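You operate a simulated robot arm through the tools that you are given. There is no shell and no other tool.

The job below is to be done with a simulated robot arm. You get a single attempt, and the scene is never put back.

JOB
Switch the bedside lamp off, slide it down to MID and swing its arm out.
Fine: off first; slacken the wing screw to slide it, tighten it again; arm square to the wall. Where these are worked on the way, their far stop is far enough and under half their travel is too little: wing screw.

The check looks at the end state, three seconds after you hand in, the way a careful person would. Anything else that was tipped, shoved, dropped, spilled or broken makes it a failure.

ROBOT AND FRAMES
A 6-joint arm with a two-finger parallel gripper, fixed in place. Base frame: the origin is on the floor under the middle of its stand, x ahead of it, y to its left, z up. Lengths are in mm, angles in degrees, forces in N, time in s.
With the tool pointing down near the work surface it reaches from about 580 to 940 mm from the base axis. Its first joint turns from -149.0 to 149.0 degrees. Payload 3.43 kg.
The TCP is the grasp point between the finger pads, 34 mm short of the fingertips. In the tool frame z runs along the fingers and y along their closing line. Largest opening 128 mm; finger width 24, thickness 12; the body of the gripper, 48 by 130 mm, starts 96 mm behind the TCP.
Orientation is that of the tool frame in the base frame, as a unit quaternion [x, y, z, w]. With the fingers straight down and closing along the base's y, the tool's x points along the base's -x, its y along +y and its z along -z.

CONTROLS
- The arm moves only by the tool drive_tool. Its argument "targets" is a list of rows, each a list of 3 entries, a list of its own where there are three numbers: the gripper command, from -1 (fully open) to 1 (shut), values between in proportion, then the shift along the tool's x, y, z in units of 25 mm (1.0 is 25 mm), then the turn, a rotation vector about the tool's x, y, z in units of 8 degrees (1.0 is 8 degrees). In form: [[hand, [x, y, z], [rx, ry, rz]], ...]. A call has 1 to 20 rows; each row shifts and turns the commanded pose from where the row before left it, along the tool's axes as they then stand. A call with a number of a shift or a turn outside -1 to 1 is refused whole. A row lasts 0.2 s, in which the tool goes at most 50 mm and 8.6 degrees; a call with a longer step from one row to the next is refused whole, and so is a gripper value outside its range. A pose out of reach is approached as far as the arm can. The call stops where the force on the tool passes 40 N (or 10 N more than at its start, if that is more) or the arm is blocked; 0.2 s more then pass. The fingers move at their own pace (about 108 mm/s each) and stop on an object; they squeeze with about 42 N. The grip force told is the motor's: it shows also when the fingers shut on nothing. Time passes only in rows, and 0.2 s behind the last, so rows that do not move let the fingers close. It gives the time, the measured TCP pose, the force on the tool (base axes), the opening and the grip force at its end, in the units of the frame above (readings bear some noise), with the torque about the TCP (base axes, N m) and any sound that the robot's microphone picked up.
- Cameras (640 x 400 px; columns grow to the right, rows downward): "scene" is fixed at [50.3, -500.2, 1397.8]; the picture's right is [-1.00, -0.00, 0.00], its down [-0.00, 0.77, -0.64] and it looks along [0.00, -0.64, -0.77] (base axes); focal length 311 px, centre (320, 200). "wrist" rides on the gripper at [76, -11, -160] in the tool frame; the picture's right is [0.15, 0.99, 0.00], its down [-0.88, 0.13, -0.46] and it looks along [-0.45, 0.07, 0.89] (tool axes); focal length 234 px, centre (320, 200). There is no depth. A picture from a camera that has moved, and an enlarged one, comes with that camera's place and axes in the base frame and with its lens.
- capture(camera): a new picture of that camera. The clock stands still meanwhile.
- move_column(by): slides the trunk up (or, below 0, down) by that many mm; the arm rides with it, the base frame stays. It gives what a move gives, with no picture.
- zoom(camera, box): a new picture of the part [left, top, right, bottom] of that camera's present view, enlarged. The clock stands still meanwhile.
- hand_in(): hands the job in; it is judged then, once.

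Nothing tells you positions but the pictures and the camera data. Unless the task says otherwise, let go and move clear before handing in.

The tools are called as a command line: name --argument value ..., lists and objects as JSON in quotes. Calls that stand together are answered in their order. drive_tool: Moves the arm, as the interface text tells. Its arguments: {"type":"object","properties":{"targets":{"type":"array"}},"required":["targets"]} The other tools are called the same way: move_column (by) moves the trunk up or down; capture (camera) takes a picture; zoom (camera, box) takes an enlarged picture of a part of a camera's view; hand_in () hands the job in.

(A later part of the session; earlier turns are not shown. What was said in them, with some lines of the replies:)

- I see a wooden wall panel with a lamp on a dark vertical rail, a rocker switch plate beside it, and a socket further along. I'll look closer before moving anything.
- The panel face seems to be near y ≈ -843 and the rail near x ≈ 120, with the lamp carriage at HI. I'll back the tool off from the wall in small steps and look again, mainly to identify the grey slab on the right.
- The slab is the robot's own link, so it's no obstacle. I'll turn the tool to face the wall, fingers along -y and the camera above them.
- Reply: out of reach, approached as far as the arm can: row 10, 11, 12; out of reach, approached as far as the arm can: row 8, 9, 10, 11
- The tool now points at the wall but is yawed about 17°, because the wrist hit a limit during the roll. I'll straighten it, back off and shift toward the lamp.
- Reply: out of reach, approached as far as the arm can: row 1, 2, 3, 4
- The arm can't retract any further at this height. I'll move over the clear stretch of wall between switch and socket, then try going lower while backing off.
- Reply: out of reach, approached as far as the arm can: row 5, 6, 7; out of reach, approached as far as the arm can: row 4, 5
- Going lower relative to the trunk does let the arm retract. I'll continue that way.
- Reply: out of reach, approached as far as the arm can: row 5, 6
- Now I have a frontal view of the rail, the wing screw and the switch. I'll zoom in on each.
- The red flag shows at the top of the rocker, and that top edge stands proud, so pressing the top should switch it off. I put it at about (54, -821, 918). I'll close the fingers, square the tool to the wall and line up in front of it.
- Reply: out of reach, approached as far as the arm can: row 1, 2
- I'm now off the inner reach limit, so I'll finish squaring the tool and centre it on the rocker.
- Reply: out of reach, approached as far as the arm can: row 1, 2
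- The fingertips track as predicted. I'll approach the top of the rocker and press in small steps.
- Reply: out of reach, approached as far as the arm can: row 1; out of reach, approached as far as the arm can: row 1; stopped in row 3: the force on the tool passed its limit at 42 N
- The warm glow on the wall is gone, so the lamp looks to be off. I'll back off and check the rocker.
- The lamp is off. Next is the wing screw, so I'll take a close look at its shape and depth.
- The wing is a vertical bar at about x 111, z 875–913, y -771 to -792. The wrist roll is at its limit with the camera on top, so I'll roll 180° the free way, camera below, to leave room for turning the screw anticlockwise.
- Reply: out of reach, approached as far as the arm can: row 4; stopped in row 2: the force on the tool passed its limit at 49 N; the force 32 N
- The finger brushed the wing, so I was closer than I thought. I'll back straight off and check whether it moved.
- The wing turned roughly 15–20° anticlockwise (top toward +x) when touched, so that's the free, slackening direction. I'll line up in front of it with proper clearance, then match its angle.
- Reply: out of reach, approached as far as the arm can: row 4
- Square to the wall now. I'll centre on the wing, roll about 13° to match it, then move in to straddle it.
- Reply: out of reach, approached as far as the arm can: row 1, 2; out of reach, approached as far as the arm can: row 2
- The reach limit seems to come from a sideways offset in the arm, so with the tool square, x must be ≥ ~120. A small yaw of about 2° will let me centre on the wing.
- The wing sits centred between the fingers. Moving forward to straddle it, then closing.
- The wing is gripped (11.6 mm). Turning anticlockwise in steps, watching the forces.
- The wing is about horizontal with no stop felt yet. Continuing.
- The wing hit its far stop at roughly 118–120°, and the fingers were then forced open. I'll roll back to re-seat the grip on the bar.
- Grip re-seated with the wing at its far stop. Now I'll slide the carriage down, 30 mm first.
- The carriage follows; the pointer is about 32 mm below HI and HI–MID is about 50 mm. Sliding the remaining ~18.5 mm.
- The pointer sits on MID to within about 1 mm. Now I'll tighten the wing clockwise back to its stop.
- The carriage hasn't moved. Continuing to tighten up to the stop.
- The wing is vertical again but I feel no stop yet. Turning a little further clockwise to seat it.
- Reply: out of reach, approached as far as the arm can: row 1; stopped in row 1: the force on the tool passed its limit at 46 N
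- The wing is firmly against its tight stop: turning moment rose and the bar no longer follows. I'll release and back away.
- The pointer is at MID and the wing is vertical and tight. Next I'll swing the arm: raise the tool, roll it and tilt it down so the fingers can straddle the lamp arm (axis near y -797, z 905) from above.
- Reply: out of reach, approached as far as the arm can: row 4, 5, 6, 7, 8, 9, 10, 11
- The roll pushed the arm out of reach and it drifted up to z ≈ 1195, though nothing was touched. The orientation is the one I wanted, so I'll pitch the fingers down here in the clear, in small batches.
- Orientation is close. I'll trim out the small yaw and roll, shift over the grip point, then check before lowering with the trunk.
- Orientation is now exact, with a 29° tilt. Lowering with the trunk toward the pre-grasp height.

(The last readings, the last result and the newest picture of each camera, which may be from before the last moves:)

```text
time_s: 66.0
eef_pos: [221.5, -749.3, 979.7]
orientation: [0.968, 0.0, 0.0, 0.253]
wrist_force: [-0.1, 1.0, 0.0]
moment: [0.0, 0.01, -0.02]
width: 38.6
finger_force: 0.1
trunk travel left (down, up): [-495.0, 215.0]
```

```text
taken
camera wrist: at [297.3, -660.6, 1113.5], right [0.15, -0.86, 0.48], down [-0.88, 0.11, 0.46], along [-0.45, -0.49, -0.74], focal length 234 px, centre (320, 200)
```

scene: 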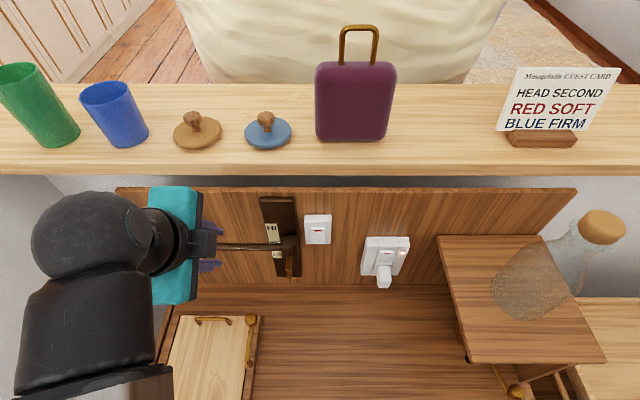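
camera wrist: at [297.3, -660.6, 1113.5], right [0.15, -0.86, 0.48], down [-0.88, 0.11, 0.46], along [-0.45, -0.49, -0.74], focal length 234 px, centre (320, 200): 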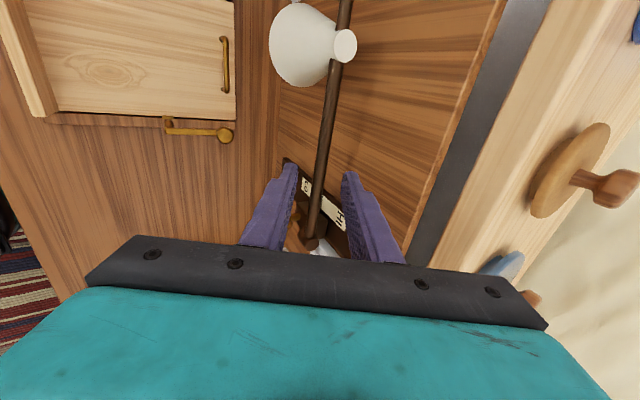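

zoom --camera "wrist" --box '[230, 0, 420, 260]'

zoom --camera "scene" --box '[130, 180, 320, 310]'

```text
1.54 times, centred on (325, 130) of wrist
camera zoom: at [297.3, -660.6, 1113.5], right [0.15, -0.86, 0.48], down [-0.88, 0.11, 0.46], along [-0.45, -0.49, -0.74], focal length 360 px, centre (312, 308)
```

zoom: 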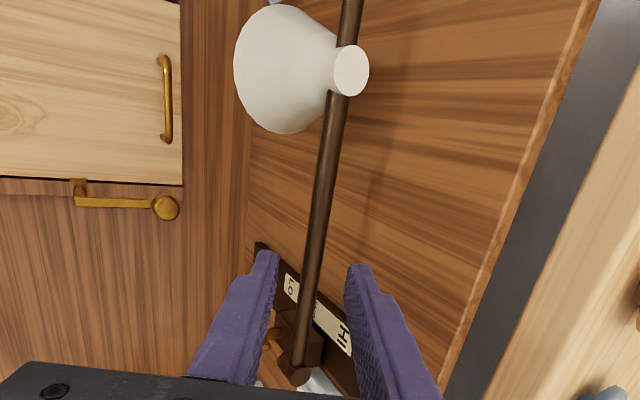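

```text
3.08 times, centred on (225, 245) of scene
camera zoom: at [50.3, -500.2, 1397.8], right [-1.0, 0.0, 0.0], down [0.0, 0.77, -0.64], along [0.0, -0.64, -0.77], focal length 956 px, centre (612, 62)
```

zoom: 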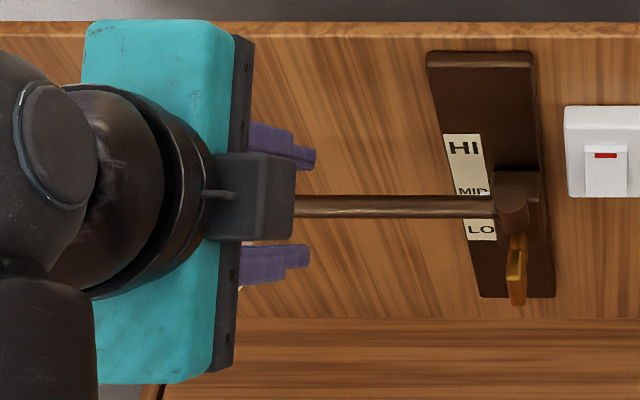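

The lamp arm lies right between the fingers and parallel to x. Advancing along the tool axis to straddle it.

drive_tool --targets '[[0.4, [0, 0.2, 0.14], [0, 0, 0]], [0.4, [0, 0, 0.5], [0, 0, 0]], [0.4, [0, 0, 0.5], [0, 0, 0]], [0.4, [0, 0, 0.5], [0, 0, 0]], [0.4, [0, 0, 0], [0, 0, 0]]]'

zoom --camera "wrist" --box '[230, 0, 420, 260]'

capture --camera "scene"

```text
time_s: 67.2
eef_pos: [220.5, -774.1, 945.5]
orientation: [0.968, 0.0, 0.0, 0.253]
wrist_force: [-0.5, 0.0, -0.3]
moment: [-0.01, 0.02, 0.01]
width: 38.5
finger_force: 0.1
trunk travel left (down, up): [-495.0, 215.0]
```

```text
1.54 times, centred on (325, 130) of wrist
camera zoom: at [297.3, -685.2, 1079.9], right [0.15, -0.86, 0.48], down [-0.88, 0.11, 0.46], along [-0.45, -0.49, -0.74], focal length 360 px, centre (312, 308)
```

zoom: 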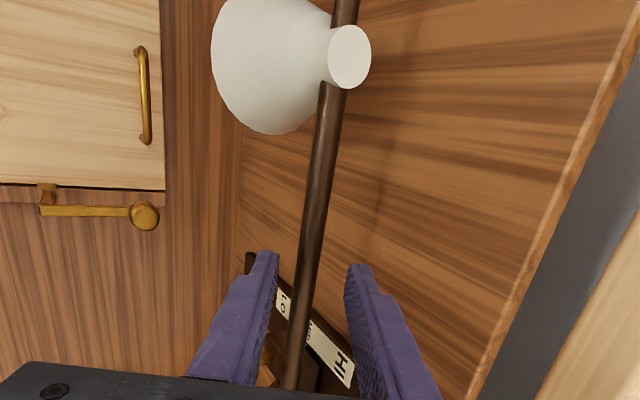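

```text
taken
```

scene: 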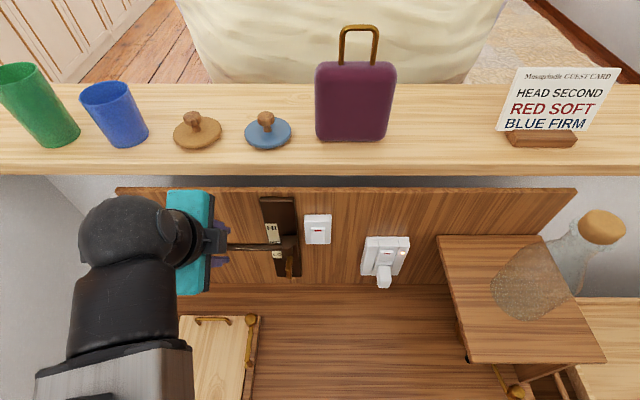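

drive_tool --targets '[[0.4, [0, 0, 0.4], [0, 0, 0]], [0.4, [0, 0, 0.4], [0, 0, 0]], [0.4, [0, 0, 0.4], [0, 0, 0]], [0.4, [0, 0, 0], [0, 0, 0]]]'

zoom --camera "wrist" --box '[230, 0, 420, 260]'

zoom --camera "scene" --box '[130, 180, 320, 310]'

```text
time_s: 68.2
eef_pos: [221.4, -787.7, 920.4]
orientation: [0.967, 0.0, 0.0, 0.253]
wrist_force: [0.0, -0.6, 0.3]
moment: [-0.01, 0.01, -0.01]
width: 38.3
finger_force: 0.1
trunk travel left (down, up): [-495.0, 215.0]
```

```text
1.54 times, centred on (325, 130) of wrist
camera zoom: at [297.1, -699.6, 1054.1], right [0.15, -0.86, 0.48], down [-0.88, 0.11, 0.46], along [-0.45, -0.49, -0.74], focal length 360 px, centre (312, 308)
```

zoom: 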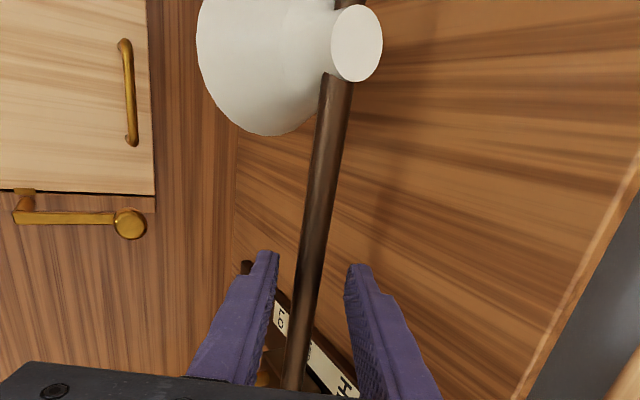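

```text
3.08 times, centred on (225, 245) of scene
camera zoom: at [50.3, -500.2, 1397.8], right [-1.0, 0.0, 0.0], down [0.0, 0.77, -0.64], along [0.0, -0.64, -0.77], focal length 956 px, centre (612, 62)
```

zoom: 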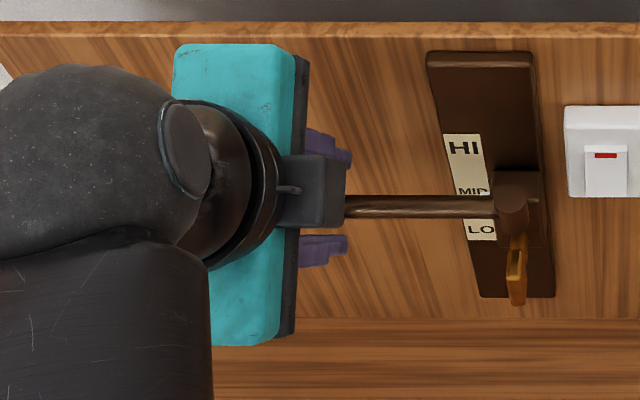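

The arm is between the fingers, about 16 mm in from the tips. Closing on it.

drive_tool --targets '[[0.65, [0, 0, 0], [0, 0, 0]], [1, [0, 0, 0], [0, 0, 0]], [1, [0, 0, 0], [0, 0, 0]]]'

zoom --camera "wrist" --box '[230, 0, 420, 260]'

```text
time_s: 69.0
eef_pos: [220.6, -783.3, 918.4]
orientation: [0.968, -0.001, -0.001, 0.251]
wrist_force: [-2.0, 19.8, -9.3]
moment: [0.33, -0.07, 0.01]
width: 13.6
finger_force: 44.9
trunk travel left (down, up): [-495.0, 215.0]
```

```text
1.54 times, centred on (325, 130) of wrist
camera zoom: at [297.2, -697.9, 1053.6], right [0.15, -0.86, 0.48], down [-0.88, 0.11, 0.46], along [-0.45, -0.49, -0.75], focal length 360 px, centre (312, 308)
```

zoom: 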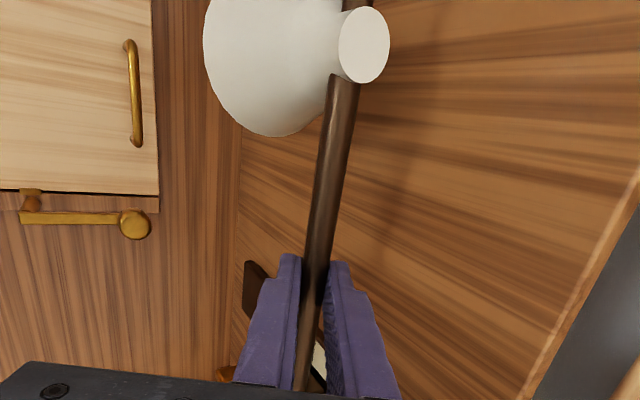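

Gripped at 13.6 mm, with the arm sitting about 4 mm off-centre. I'll relieve that offset, then start the swing about the pin (≈ x 110, y -793) in small arcs.

drive_tool --targets '[[1, [0, -0.17, 0], [0, 0, 0]], [1, [0, 0, 0], [0, 0, 0]]]'

drive_tool --targets '[[1, [-0.0618, -0.399, -0.224], [0, 0.367, -0.654]], [1, [-0.0618, -0.399, -0.224], [0, 0.367, -0.654]], [1, [0, 0, 0], [0, 0, 0]]]'

zoom --camera "wrist" --box '[230, 0, 420, 260]'

capture --camera "scene"

```text
time_s: 69.6
eef_pos: [220.8, -785.5, 918.0]
orientation: [0.967, 0.0, 0.0, 0.255]
wrist_force: [-0.8, 0.5, -1.6]
moment: [-0.01, 0.2, -0.09]
width: 13.2
finger_force: 45.3
trunk travel left (down, up): [-495.0, 215.0]
```

```text
time_s: 70.4
eef_pos: [216.1, -761.0, 917.5]
orientation: [0.962, 0.101, 0.026, 0.253]
wrist_force: [0.2, -4.8, 2.5]
moment: [-0.08, -0.62, 0.53]
width: 13.5
finger_force: 45.5
trunk travel left (down, up): [-495.0, 215.0]
```

```text
1.54 times, centred on (325, 130) of wrist
camera zoom: at [272.7, -659.8, 1051.9], right [0.32, -0.81, 0.49], down [-0.88, -0.08, 0.46], along [-0.34, -0.58, -0.74], focal length 360 px, centre (312, 308)
```

zoom: 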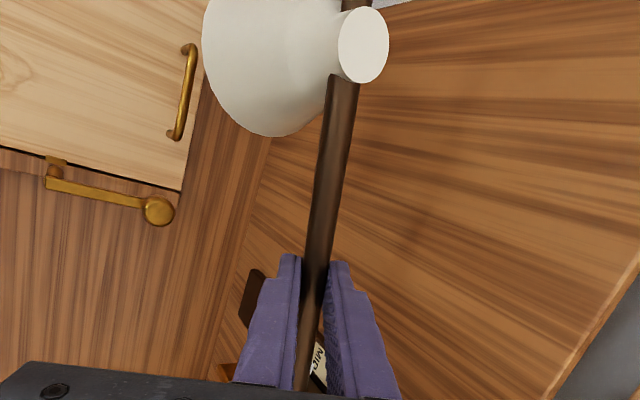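

```text
taken
```

scene: 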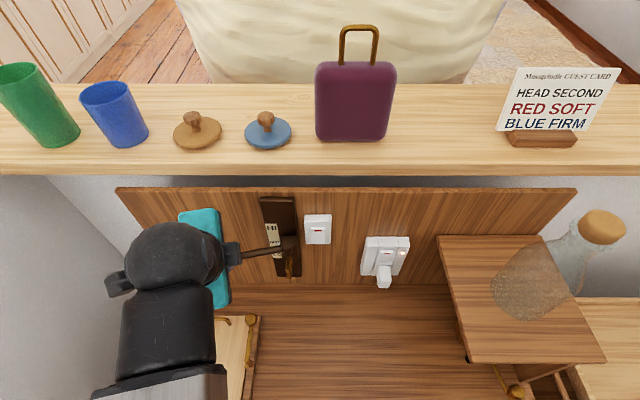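

The arm follows with small forces. Continuing the swing a few rows at a time.

drive_tool --targets '[[1, [-0.0618, -0.399, -0.224], [0, 0.367, -0.654]], [1, [-0.0618, -0.399, -0.224], [0, 0.367, -0.654]], [1, [-0.0618, -0.399, -0.224], [0, 0.367, -0.654]], [1, [0, 0, 0], [0, 0, 0]]]'

capture --camera "scene"

```text
time_s: 71.4
eef_pos: [201.9, -730.5, 917.1]
orientation: [0.935, 0.25, 0.065, 0.243]
wrist_force: [2.6, 0.4, -3.4]
moment: [0.03, -0.04, 0.24]
width: 13.5
finger_force: 44.8
trunk travel left (down, up): [-495.0, 215.0]
```

```text
taken
```

scene: 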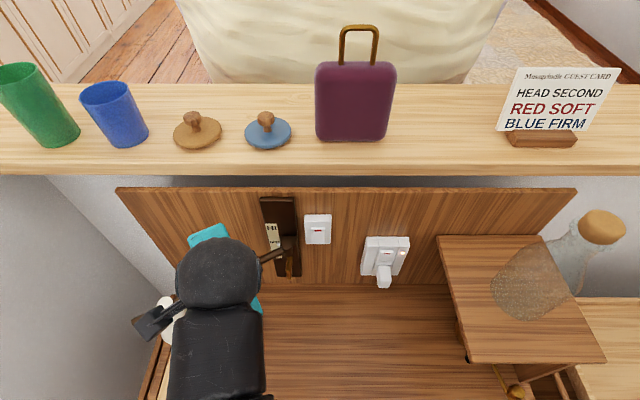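

drive_tool --targets '[[1, [-0.0618, -0.399, -0.224], [0, 0.367, -0.654]], [1, [-0.0618, -0.399, -0.224], [0, 0.367, -0.654]], [1, [-0.0618, -0.399, -0.224], [0, 0.367, -0.654]], [1, [0, 0, 0], [0, 0, 0]]]'

capture --camera "scene"

capture --camera "wrist"

```text
time_s: 72.4
eef_pos: [177.8, -703.9, 918.7]
orientation: [0.884, 0.394, 0.103, 0.23]
wrist_force: [4.0, 2.8, -6.0]
moment: [0.01, 0.07, 0.17]
width: 13.4
finger_force: 45.1
trunk travel left (down, up): [-495.0, 215.0]
```

```text
taken
```

scene: 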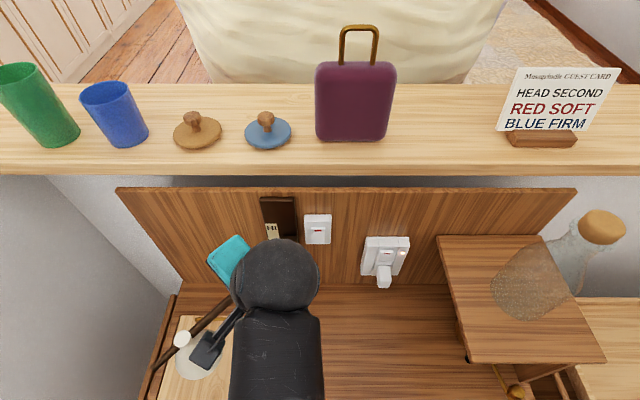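

```text
taken
camera wrist: at [163.3, -590.1, 1051.8], right [0.74, -0.47, 0.48], down [-0.67, -0.58, 0.46], along [0.07, -0.67, -0.74], focal length 234 px, centre (320, 200)
```

wrist: 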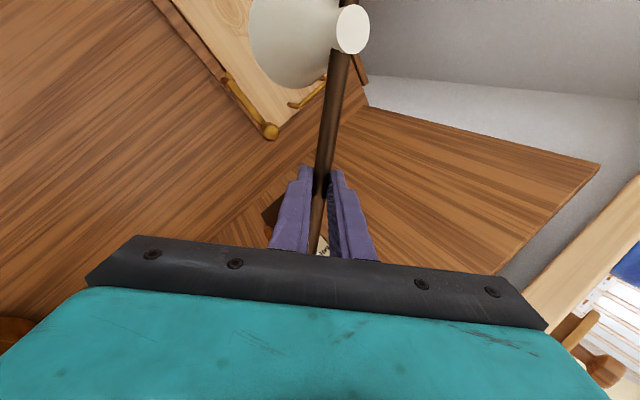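

Now at about 48° and still light on force. Continuing.

drive_tool --targets '[[1, [-0.0618, -0.399, -0.224], [0, 0.367, -0.654]], [1, [-0.0618, -0.399, -0.224], [0, 0.367, -0.654]], [1, [-0.0618, -0.399, -0.224], [0, 0.367, -0.654]], [1, [0, 0, 0], [0, 0, 0]]]'

capture --camera "scene"

```text
time_s: 73.4
eef_pos: [148.1, -688.9, 917.5]
orientation: [0.811, 0.527, 0.138, 0.212]
wrist_force: [0.1, -0.7, -1.9]
moment: [0.0, -0.01, 0.02]
width: 13.4
finger_force: 45.6
trunk travel left (down, up): [-495.0, 215.0]
```

```text
taken
```

scene: 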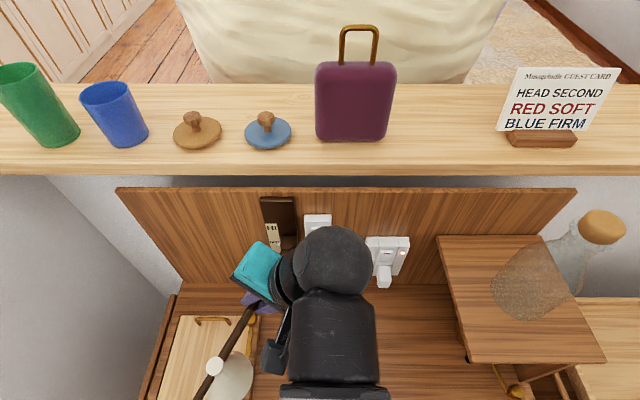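

drive_tool --targets '[[1, [-0.0618, -0.399, -0.224], [0, 0.367, -0.654]], [1, [-0.0618, -0.399, -0.224], [0, 0.367, -0.654]], [1, [-0.0618, -0.399, -0.224], [0, 0.367, -0.654]], [1, [0, 0, 0], [0, 0, 0]]]'

capture --camera "scene"

capture --camera "wrist"

```text
time_s: 74.4
eef_pos: [114.2, -684.0, 917.1]
orientation: [0.719, 0.647, 0.17, 0.188]
wrist_force: [-2.5, -4.2, -4.0]
moment: [-0.36, 0.12, -0.16]
width: 13.5
finger_force: 45.5
trunk travel left (down, up): [-495.0, 215.0]
```

```text
taken
```

scene: 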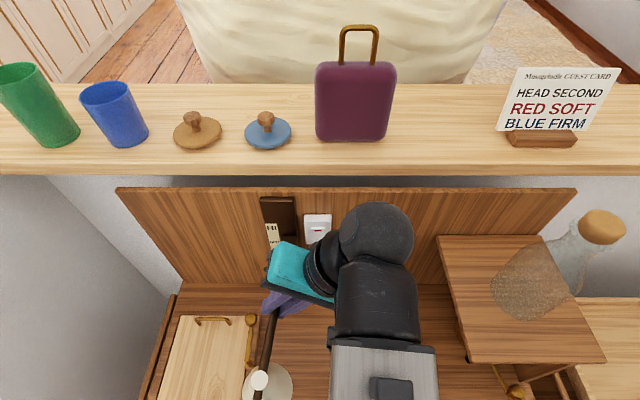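

```text
taken
camera wrist: at [34.2, -597.8, 1051.2], right [0.87, 0.06, 0.48], down [-0.2, -0.86, 0.46], along [0.44, -0.5, -0.74], focal length 234 px, centre (320, 200)
```

wrist: 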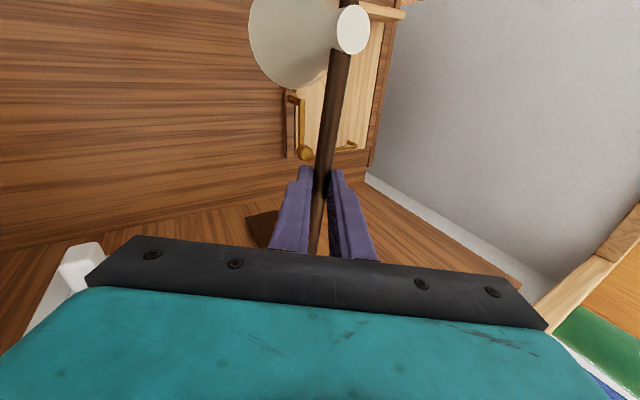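

About 84° now. One more 6° step to square.

drive_tool --targets '[[1, [-0.0309, -0.2, -0.112], [0, 0.184, -0.327]], [1, [-0.0309, -0.2, -0.112], [0, 0.184, -0.327]], [1, [0, 0, 0], [0, 0, 0]]]'

capture --camera "scene"

zoom --camera "wrist" --box '[230, 0, 420, 260]'

```text
time_s: 75.2
eef_pos: [101.9, -682.3, 916.4]
orientation: [0.684, 0.684, 0.179, 0.178]
wrist_force: [-2.2, 4.0, -5.0]
moment: [-0.41, 0.05, -0.27]
width: 13.2
finger_force: 44.8
trunk travel left (down, up): [-495.0, 215.0]
```

```text
taken
```

scene: 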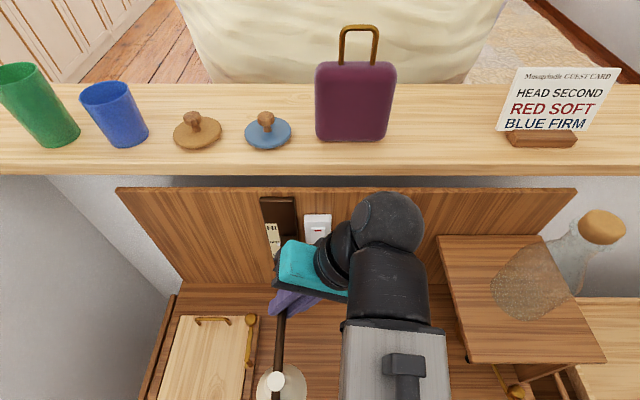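

```text
1.54 times, centred on (325, 130) of wrist
camera zoom: at [14.1, -607.1, 1051.5], right [0.86, 0.15, 0.48], down [-0.11, -0.88, 0.46], along [0.49, -0.45, -0.74], focal length 360 px, centre (312, 308)
```

zoom: 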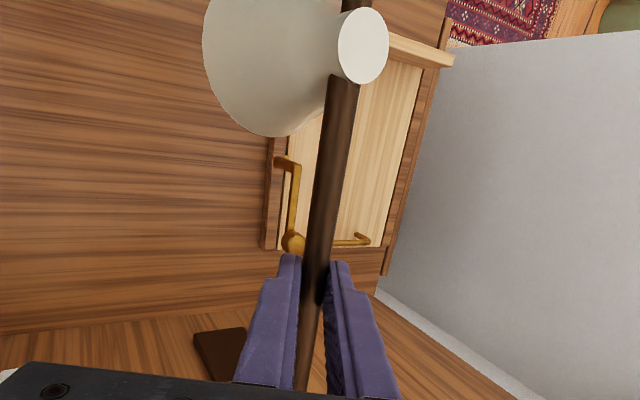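

The arm is at 90° by the tool reading, and the scene view agrees (shade near x ≈ 111). I'll release and retreat straight back along the fingers.

drive_tool --targets '[[0.6, [0, 0, 0], [0, 0, 0]], [0.4, [0, 0, 0], [0, 0, 0]], [0.4, [0, 0, 0], [0, 0, 0]], [0.4, [0, 0, -0.4], [0, 0, 0]], [0.4, [0, 0, -0.6], [0, 0, 0]], [0.4, [0, 0, -0.8], [0, 0, 0]], [0.4, [0, 0, -0.8], [0, 0, 0]], [0.4, [0, 0, -0.8], [0, 0, 0]], [0.4, [0, 0, 0], [0, 0, 0]]]'

capture --camera "scene"

capture --camera "wrist"

```text
time_s: 76.5
eef_pos: [87.8, -685.2, 945.0]
orientation: [0.685, 0.683, 0.174, 0.183]
wrist_force: [0.2, -8.5, -13.8]
moment: [0.2, -1.12, 0.75]
width: 38.4
finger_force: 0.2
trunk travel left (down, up): [-495.0, 215.0]
stopped in row 6: the force on the tool passed its limit at 61 N (the readings are from after the stop); the commanded pose is now the measured one
```

```text
taken
```

scene: 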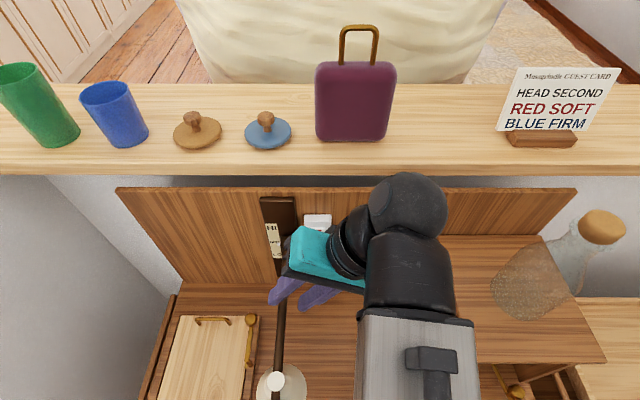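

```text
taken
camera wrist: at [-0.2, -608.1, 1078.2], right [0.86, 0.15, 0.48], down [-0.11, -0.87, 0.47], along [0.49, -0.46, -0.74], focal length 234 px, centre (320, 200)
```

wrist: 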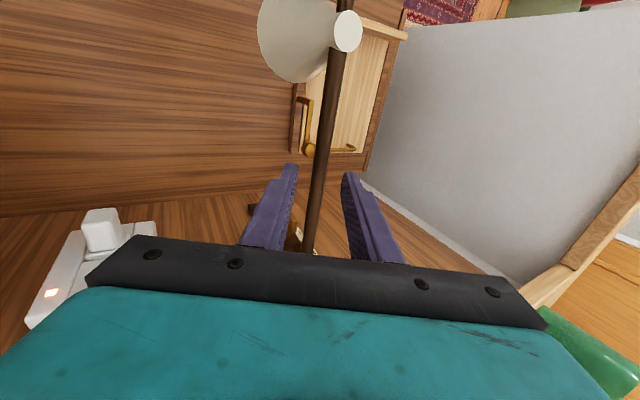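

Something resisted during the retreat. I'll look closely before moving again.

zoom --camera "wrist" --box '[200, 100, 440, 260]'

zoom --camera "scene" --box '[240, 160, 480, 330]'

zoom --camera "scene" --box '[240, 260, 480, 400]'

```text
2.50 times, centred on (320, 180) of wrist
camera zoom: at [-0.2, -608.1, 1078.2], right [0.86, 0.15, 0.48], down [-0.11, -0.87, 0.47], along [0.49, -0.46, -0.74], focal length 585 px, centre (320, 250)
```

zoom: 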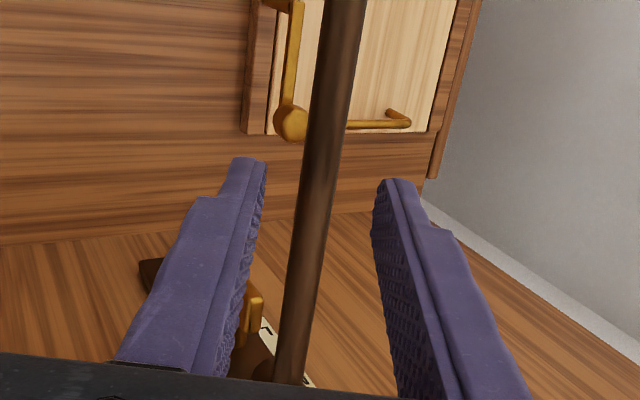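

```text
2.35 times, centred on (360, 245) of scene
camera zoom: at [50.3, -500.2, 1397.8], right [-1.0, 0.0, 0.0], down [0.0, 0.77, -0.64], along [0.0, -0.64, -0.77], focal length 731 px, centre (226, 94)
```

zoom: 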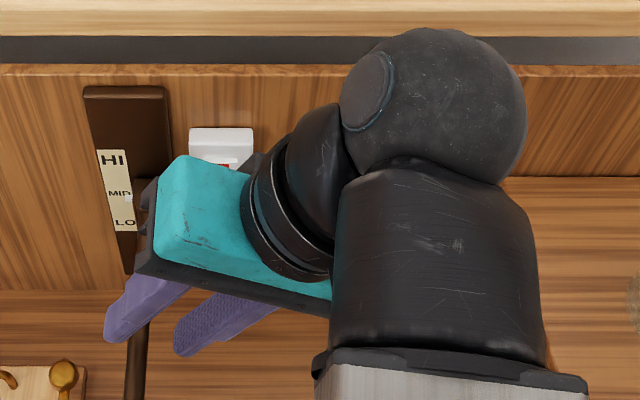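

```text
2.67 times, centred on (360, 330) of scene
camera zoom: at [50.3, -500.2, 1397.8], right [-1.0, 0.0, 0.0], down [0.0, 0.77, -0.64], along [0.0, -0.64, -0.77], focal length 828 px, centre (213, -147)
```

zoom: 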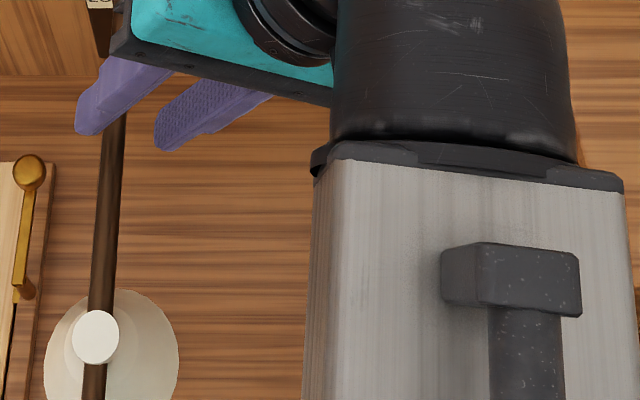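

The force and torque point to the wrist camera touching the robot's own forearm, not the lamp. The lamp arm is free between the fingers. Lifting straight up with the trunk keeps the arm's shape and clears the lamp.

move_column --by 60

capture --camera "scene"

capture --camera "wrist"

```text
time_s: 77.5
eef_pos: [86.4, -684.2, 1005.8]
orientation: [0.685, 0.683, 0.175, 0.183]
wrist_force: [-2.8, -14.7, -24.1]
moment: [0.18, -2.57, 1.55]
width: 38.5
finger_force: 0.1
trunk travel left (down, up): [-555.0, 155.0]
```

```text
taken
```

scene: 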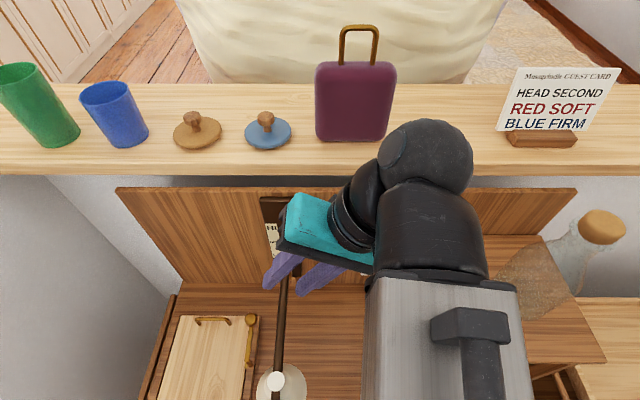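

```text
taken
camera wrist: at [-0.4, -607.9, 1138.5], right [0.86, 0.15, 0.48], down [-0.11, -0.88, 0.47], along [0.49, -0.46, -0.74], focal length 234 px, centre (320, 200)
```

wrist: 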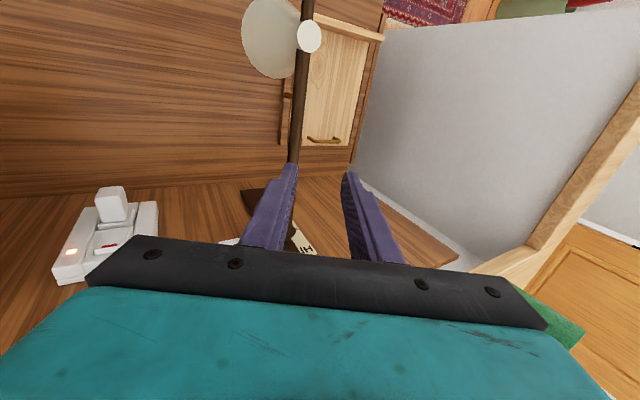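

Clear of the lamp. I'll ease the self-contact by shifting the tool toward the wall a little, well above the lamp, then lift higher.

drive_tool --targets '[[0.4, [-0.5, 0, 0], [0, 0, 0]], [0.4, [-0.5, 0, 0], [0, 0, 0]], [0.4, [0, 0, 0], [0, 0, 0]]]'

capture --camera "scene"

```text
time_s: 78.3
eef_pos: [87.8, -710.6, 1004.7]
orientation: [0.685, 0.683, 0.177, 0.182]
wrist_force: [0.1, -0.1, 0.0]
moment: [0.01, 0.0, 0.0]
width: 38.4
finger_force: 0.1
trunk travel left (down, up): [-555.0, 155.0]
```

```text
taken
```

scene: 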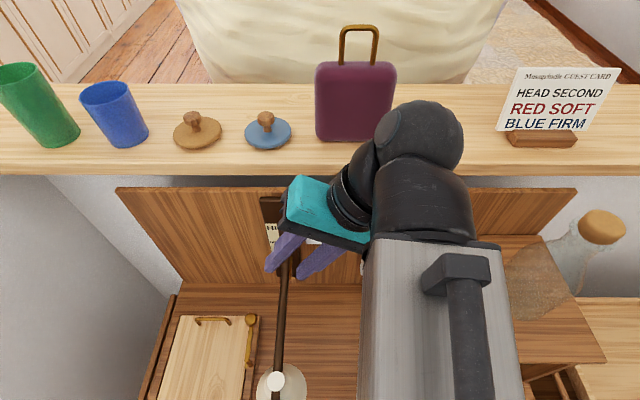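

Contact is relieved (zero force). Now lifting straight up with the trunk.

move_column --by 150

capture --camera "scene"

capture --camera "wrist"

```text
time_s: 80.0
eef_pos: [87.5, -709.2, 1153.9]
orientation: [0.686, 0.683, 0.175, 0.182]
wrist_force: [0.1, 0.1, -0.2]
moment: [0.01, 0.0, 0.0]
width: 38.5
finger_force: 0.1
trunk travel left (down, up): [-705.0, 5.0]
```

```text
taken
```

scene: 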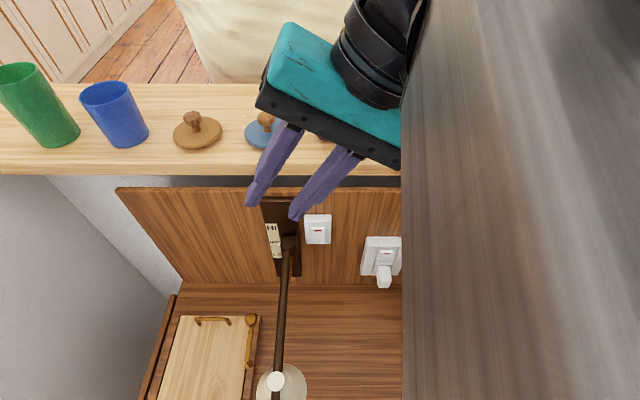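

```text
taken
camera wrist: at [-0.3, -632.6, 1288.7], right [0.86, 0.15, 0.48], down [-0.12, -0.88, 0.47], along [0.49, -0.46, -0.74], focal length 234 px, centre (320, 200)
```

wrist: 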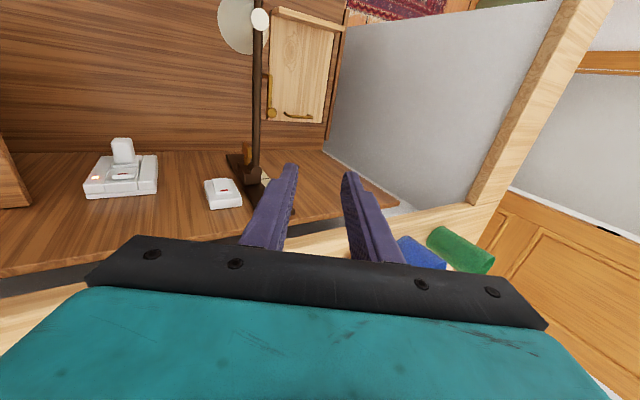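

Well clear now. I'll check the end state: carriage position, wing, rocker and arm angle.

zoom --camera "scene" --box '[250, 190, 350, 300]'

zoom --camera "scene" --box '[200, 220, 400, 400]'

zoom --camera "wrist" --box '[180, 0, 320, 230]'

```text
3.64 times, centred on (300, 245) of scene
camera zoom: at [50.3, -500.2, 1397.8], right [-1.0, 0.0, 0.0], down [0.0, 0.77, -0.64], along [0.0, -0.64, -0.77], focal length 1130 px, centre (393, 36)
```

zoom: 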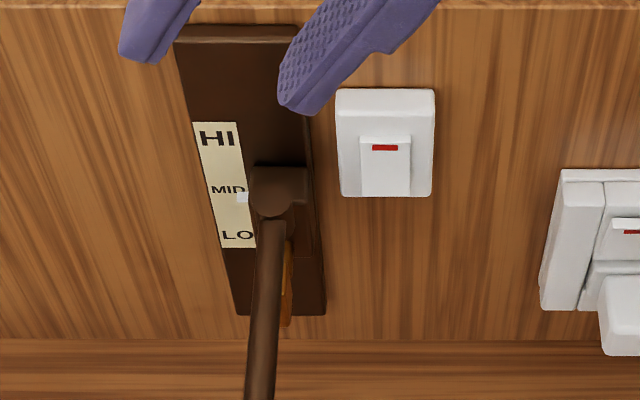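

```text
2.22 times, centred on (300, 310) of scene
camera zoom: at [50.3, -500.2, 1397.8], right [-1.0, 0.0, 0.0], down [0.0, 0.77, -0.64], along [0.0, -0.64, -0.77], focal length 690 px, centre (364, -44)
```

zoom: 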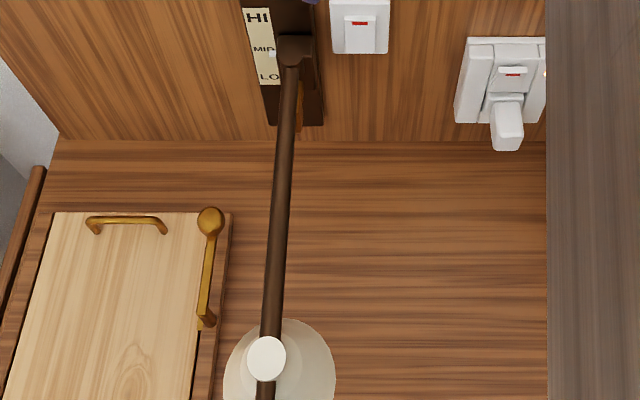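

```text
1.74 times, centred on (250, 115) of wrist
camera zoom: at [-0.3, -632.6, 1288.7], right [0.86, 0.15, 0.48], down [-0.12, -0.88, 0.47], along [0.49, -0.46, -0.74], focal length 407 px, centre (442, 348)
```

zoom: 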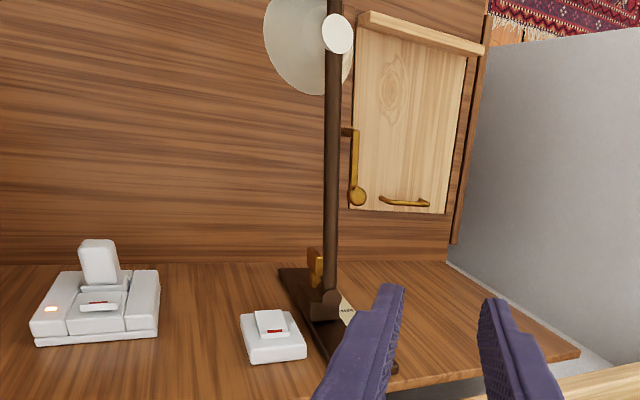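

zoom --camera "scene" --box '[262, 215, 307, 260]'

zoom --camera "wrist" --box '[220, 130, 290, 200]'

```text
8.89 times, centred on (284, 238) of scene
camera zoom: at [50.3, -500.2, 1397.8], right [-1.0, 0.0, 0.0], down [0.0, 0.77, -0.64], along [0.0, -0.64, -0.77], focal length 2762 px, centre (636, -133)
```

zoom: 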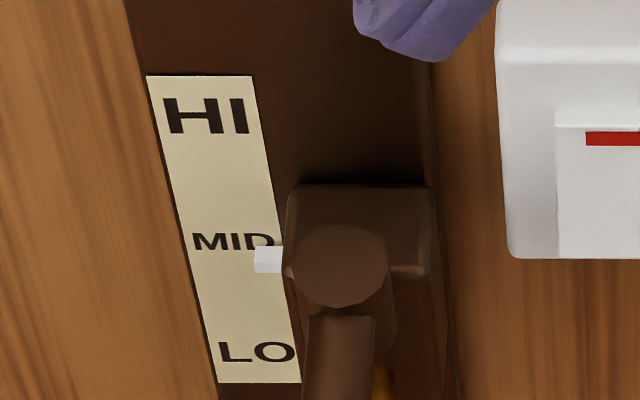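

```text
5.71 times, centred on (255, 165) of wrist
camera zoom: at [-0.3, -632.6, 1288.7], right [0.86, 0.15, 0.48], down [-0.12, -0.88, 0.47], along [0.49, -0.46, -0.74], focal length 1338 px, centre (691, 400)
```

zoom: 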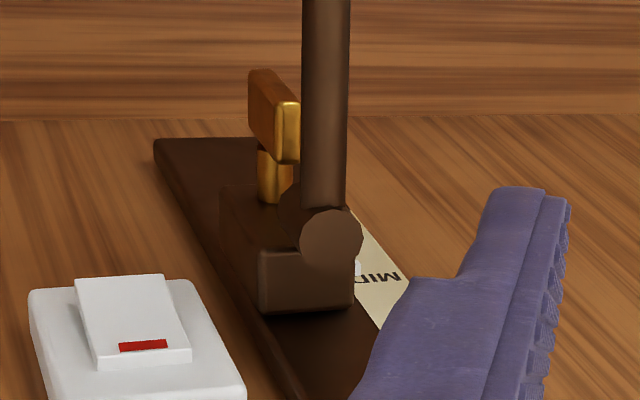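

Everything looks right: rocker off, wing vertical, arm within about 1° of square, pointer at MID. I'll let a few seconds pass to make sure nothing creeps.

drive_tool --targets '[[0.4, [0, 0, 0], [0, 0, 0]], [0.4, [0, 0, 0], [0, 0, 0]], [0.4, [0, 0, 0], [0, 0, 0]], [0.4, [0, 0, 0], [0, 0, 0]], [0.4, [0, 0, 0], [0, 0, 0]], [0.4, [0, 0, 0], [0, 0, 0]], [0.4, [0, 0, 0], [0, 0, 0]], [0.4, [0, 0, 0], [0, 0, 0]], [0.4, [0, 0, 0], [0, 0, 0]], [0.4, [0, 0, 0], [0, 0, 0]], [0.4, [0, 0, 0], [0, 0, 0]], [0.4, [0, 0, 0], [0, 0, 0]], [0.4, [0, 0, 0], [0, 0, 0]], [0.4, [0, 0, 0], [0, 0, 0]], [0.4, [0, 0, 0], [0, 0, 0]], [0.4, [0, 0, 0], [0, 0, 0]], [0.4, [0, 0, 0], [0, 0, 0]], [0.4, [0, 0, 0], [0, 0, 0]], [0.4, [0, 0, 0], [0, 0, 0]], [0.4, [0, 0, 0], [0, 0, 0]]]'

zoom --camera "scene" --box '[262, 215, 307, 260]'

zoom --camera "scene" --box '[255, 260, 315, 400]'

zoom --camera "wrist" --box '[220, 130, 290, 200]'

```text
time_s: 84.2
eef_pos: [87.5, -709.8, 1155.6]
orientation: [0.685, 0.683, 0.175, 0.183]
wrist_force: [0.2, -0.1, -0.4]
moment: [-0.01, 0.0, -0.02]
width: 38.4
finger_force: 0.2
trunk travel left (down, up): [-705.0, 5.0]
```

```text
8.89 times, centred on (284, 238) of scene
camera zoom: at [50.3, -500.2, 1397.8], right [-1.0, 0.0, 0.0], down [0.0, 0.77, -0.64], along [0.0, -0.64, -0.77], focal length 2762 px, centre (636, -133)
```

zoom: 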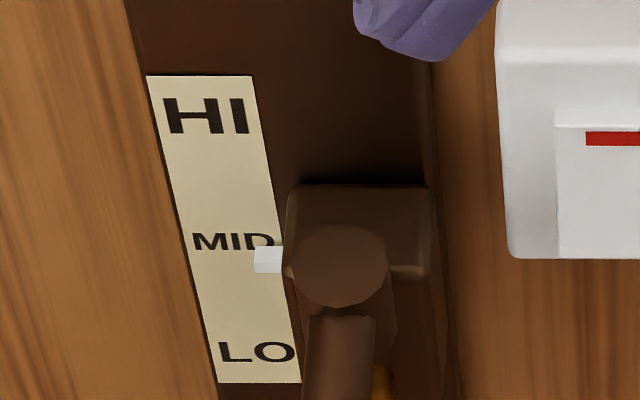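

```text
2.86 times, centred on (285, 330) of scene
camera zoom: at [50.3, -500.2, 1397.8], right [-1.0, 0.0, 0.0], down [0.0, 0.77, -0.64], along [0.0, -0.64, -0.77], focal length 888 px, centre (420, -171)
```

zoom: 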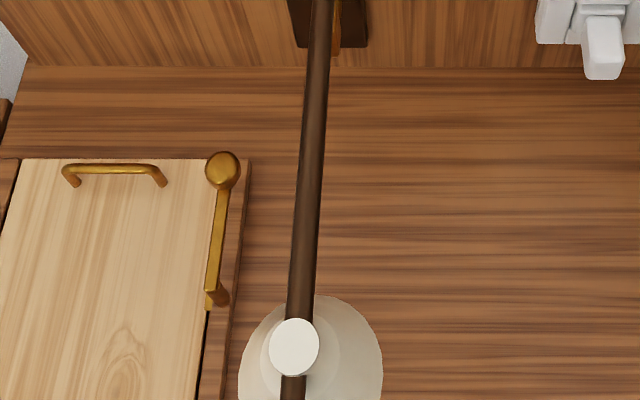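

```text
5.71 times, centred on (255, 165) of wrist
camera zoom: at [-0.4, -632.5, 1288.8], right [0.86, 0.15, 0.48], down [-0.12, -0.88, 0.47], along [0.49, -0.46, -0.74], focal length 1338 px, centre (691, 400)
```

zoom: 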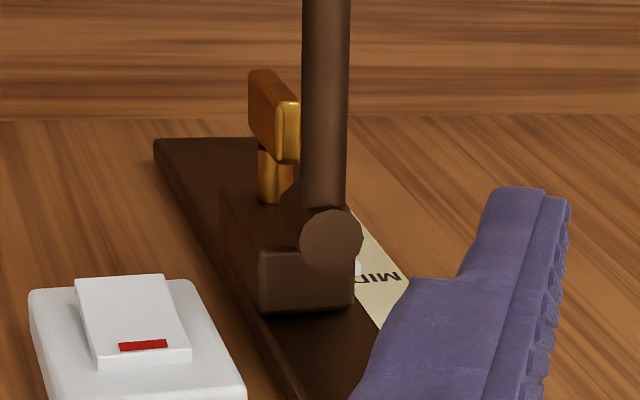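

No creep at all. One last comparison of the switch rocker and the whole scene before handing in.

zoom --camera "scene" --box '[295, 205, 345, 255]'

zoom --camera "scene" --box '[0, 60, 420, 400]'

zoom --camera "wrist" --box '[60, 0, 380, 230]'

```text
8.00 times, centred on (320, 230) of scene
camera zoom: at [50.3, -500.2, 1397.8], right [-1.0, 0.0, 0.0], down [0.0, 0.77, -0.64], along [0.0, -0.64, -0.77], focal length 2486 px, centre (320, -40)
```

zoom: 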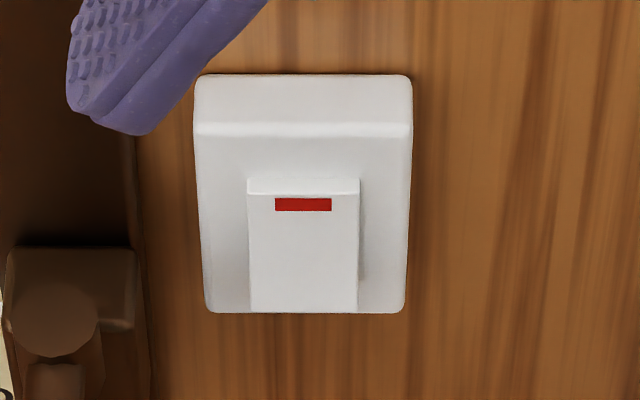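

```text
1.18 times, centred on (210, 230) of scene
camera zoom: at [50.3, -500.2, 1397.8], right [-1.0, 0.0, 0.0], down [0.0, 0.77, -0.64], along [0.0, -0.64, -0.77], focal length 366 px, centre (449, 165)
```

zoom: 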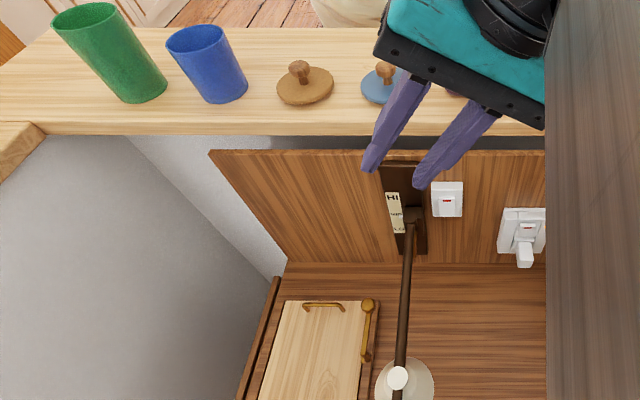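

```text
1.74 times, centred on (220, 115) of wrist
camera zoom: at [-0.4, -632.5, 1288.8], right [0.86, 0.15, 0.48], down [-0.12, -0.88, 0.47], along [0.49, -0.46, -0.74], focal length 407 px, centre (494, 348)
```

zoom: 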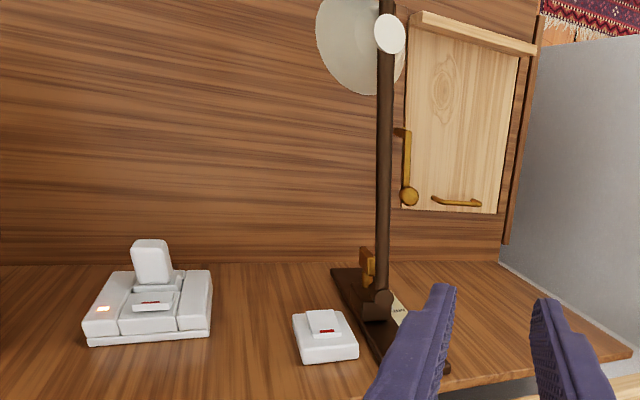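

The lamp's rocker now stands out at the bottom, so it is off and there is no glow. The carriage is at MID with the wing tight, the arm is square to the wall, and nothing else was disturbed. The gripper is well clear, so I'm handing in.

hand_in

```text
The job is handed in.
```

The job is handed in: the lamp is off, down at MID, and its arm is swung out from the wall. I had no result back from the check when I finished.

- **Switch:** I pressed it first. The warm glow on the wall went out and the rocker now sits in its other position.
- **Wing screw:** I slackened it to its far stop, about 120° of turn, slid the lamp down, then turned it back until it stopped. It is vertical again, as it was at the start.
- **Height:** The pointer is at MID, perhaps 1–2 mm low by my reading of the pictures. It did not move over a four-second wait.
- **Arm:** It is square to the wall within about 1°.

Two contacts happened on the way. A fingertip brushed the wing early on and turned it about 15° in the loosening direction, before I gripped it properly. Later, while backing away, the robot's wrist camera touched its own forearm. Neither disturbed anything else in the views I checked, and the gripper was released and about 200 mm above the lamp at hand-in.
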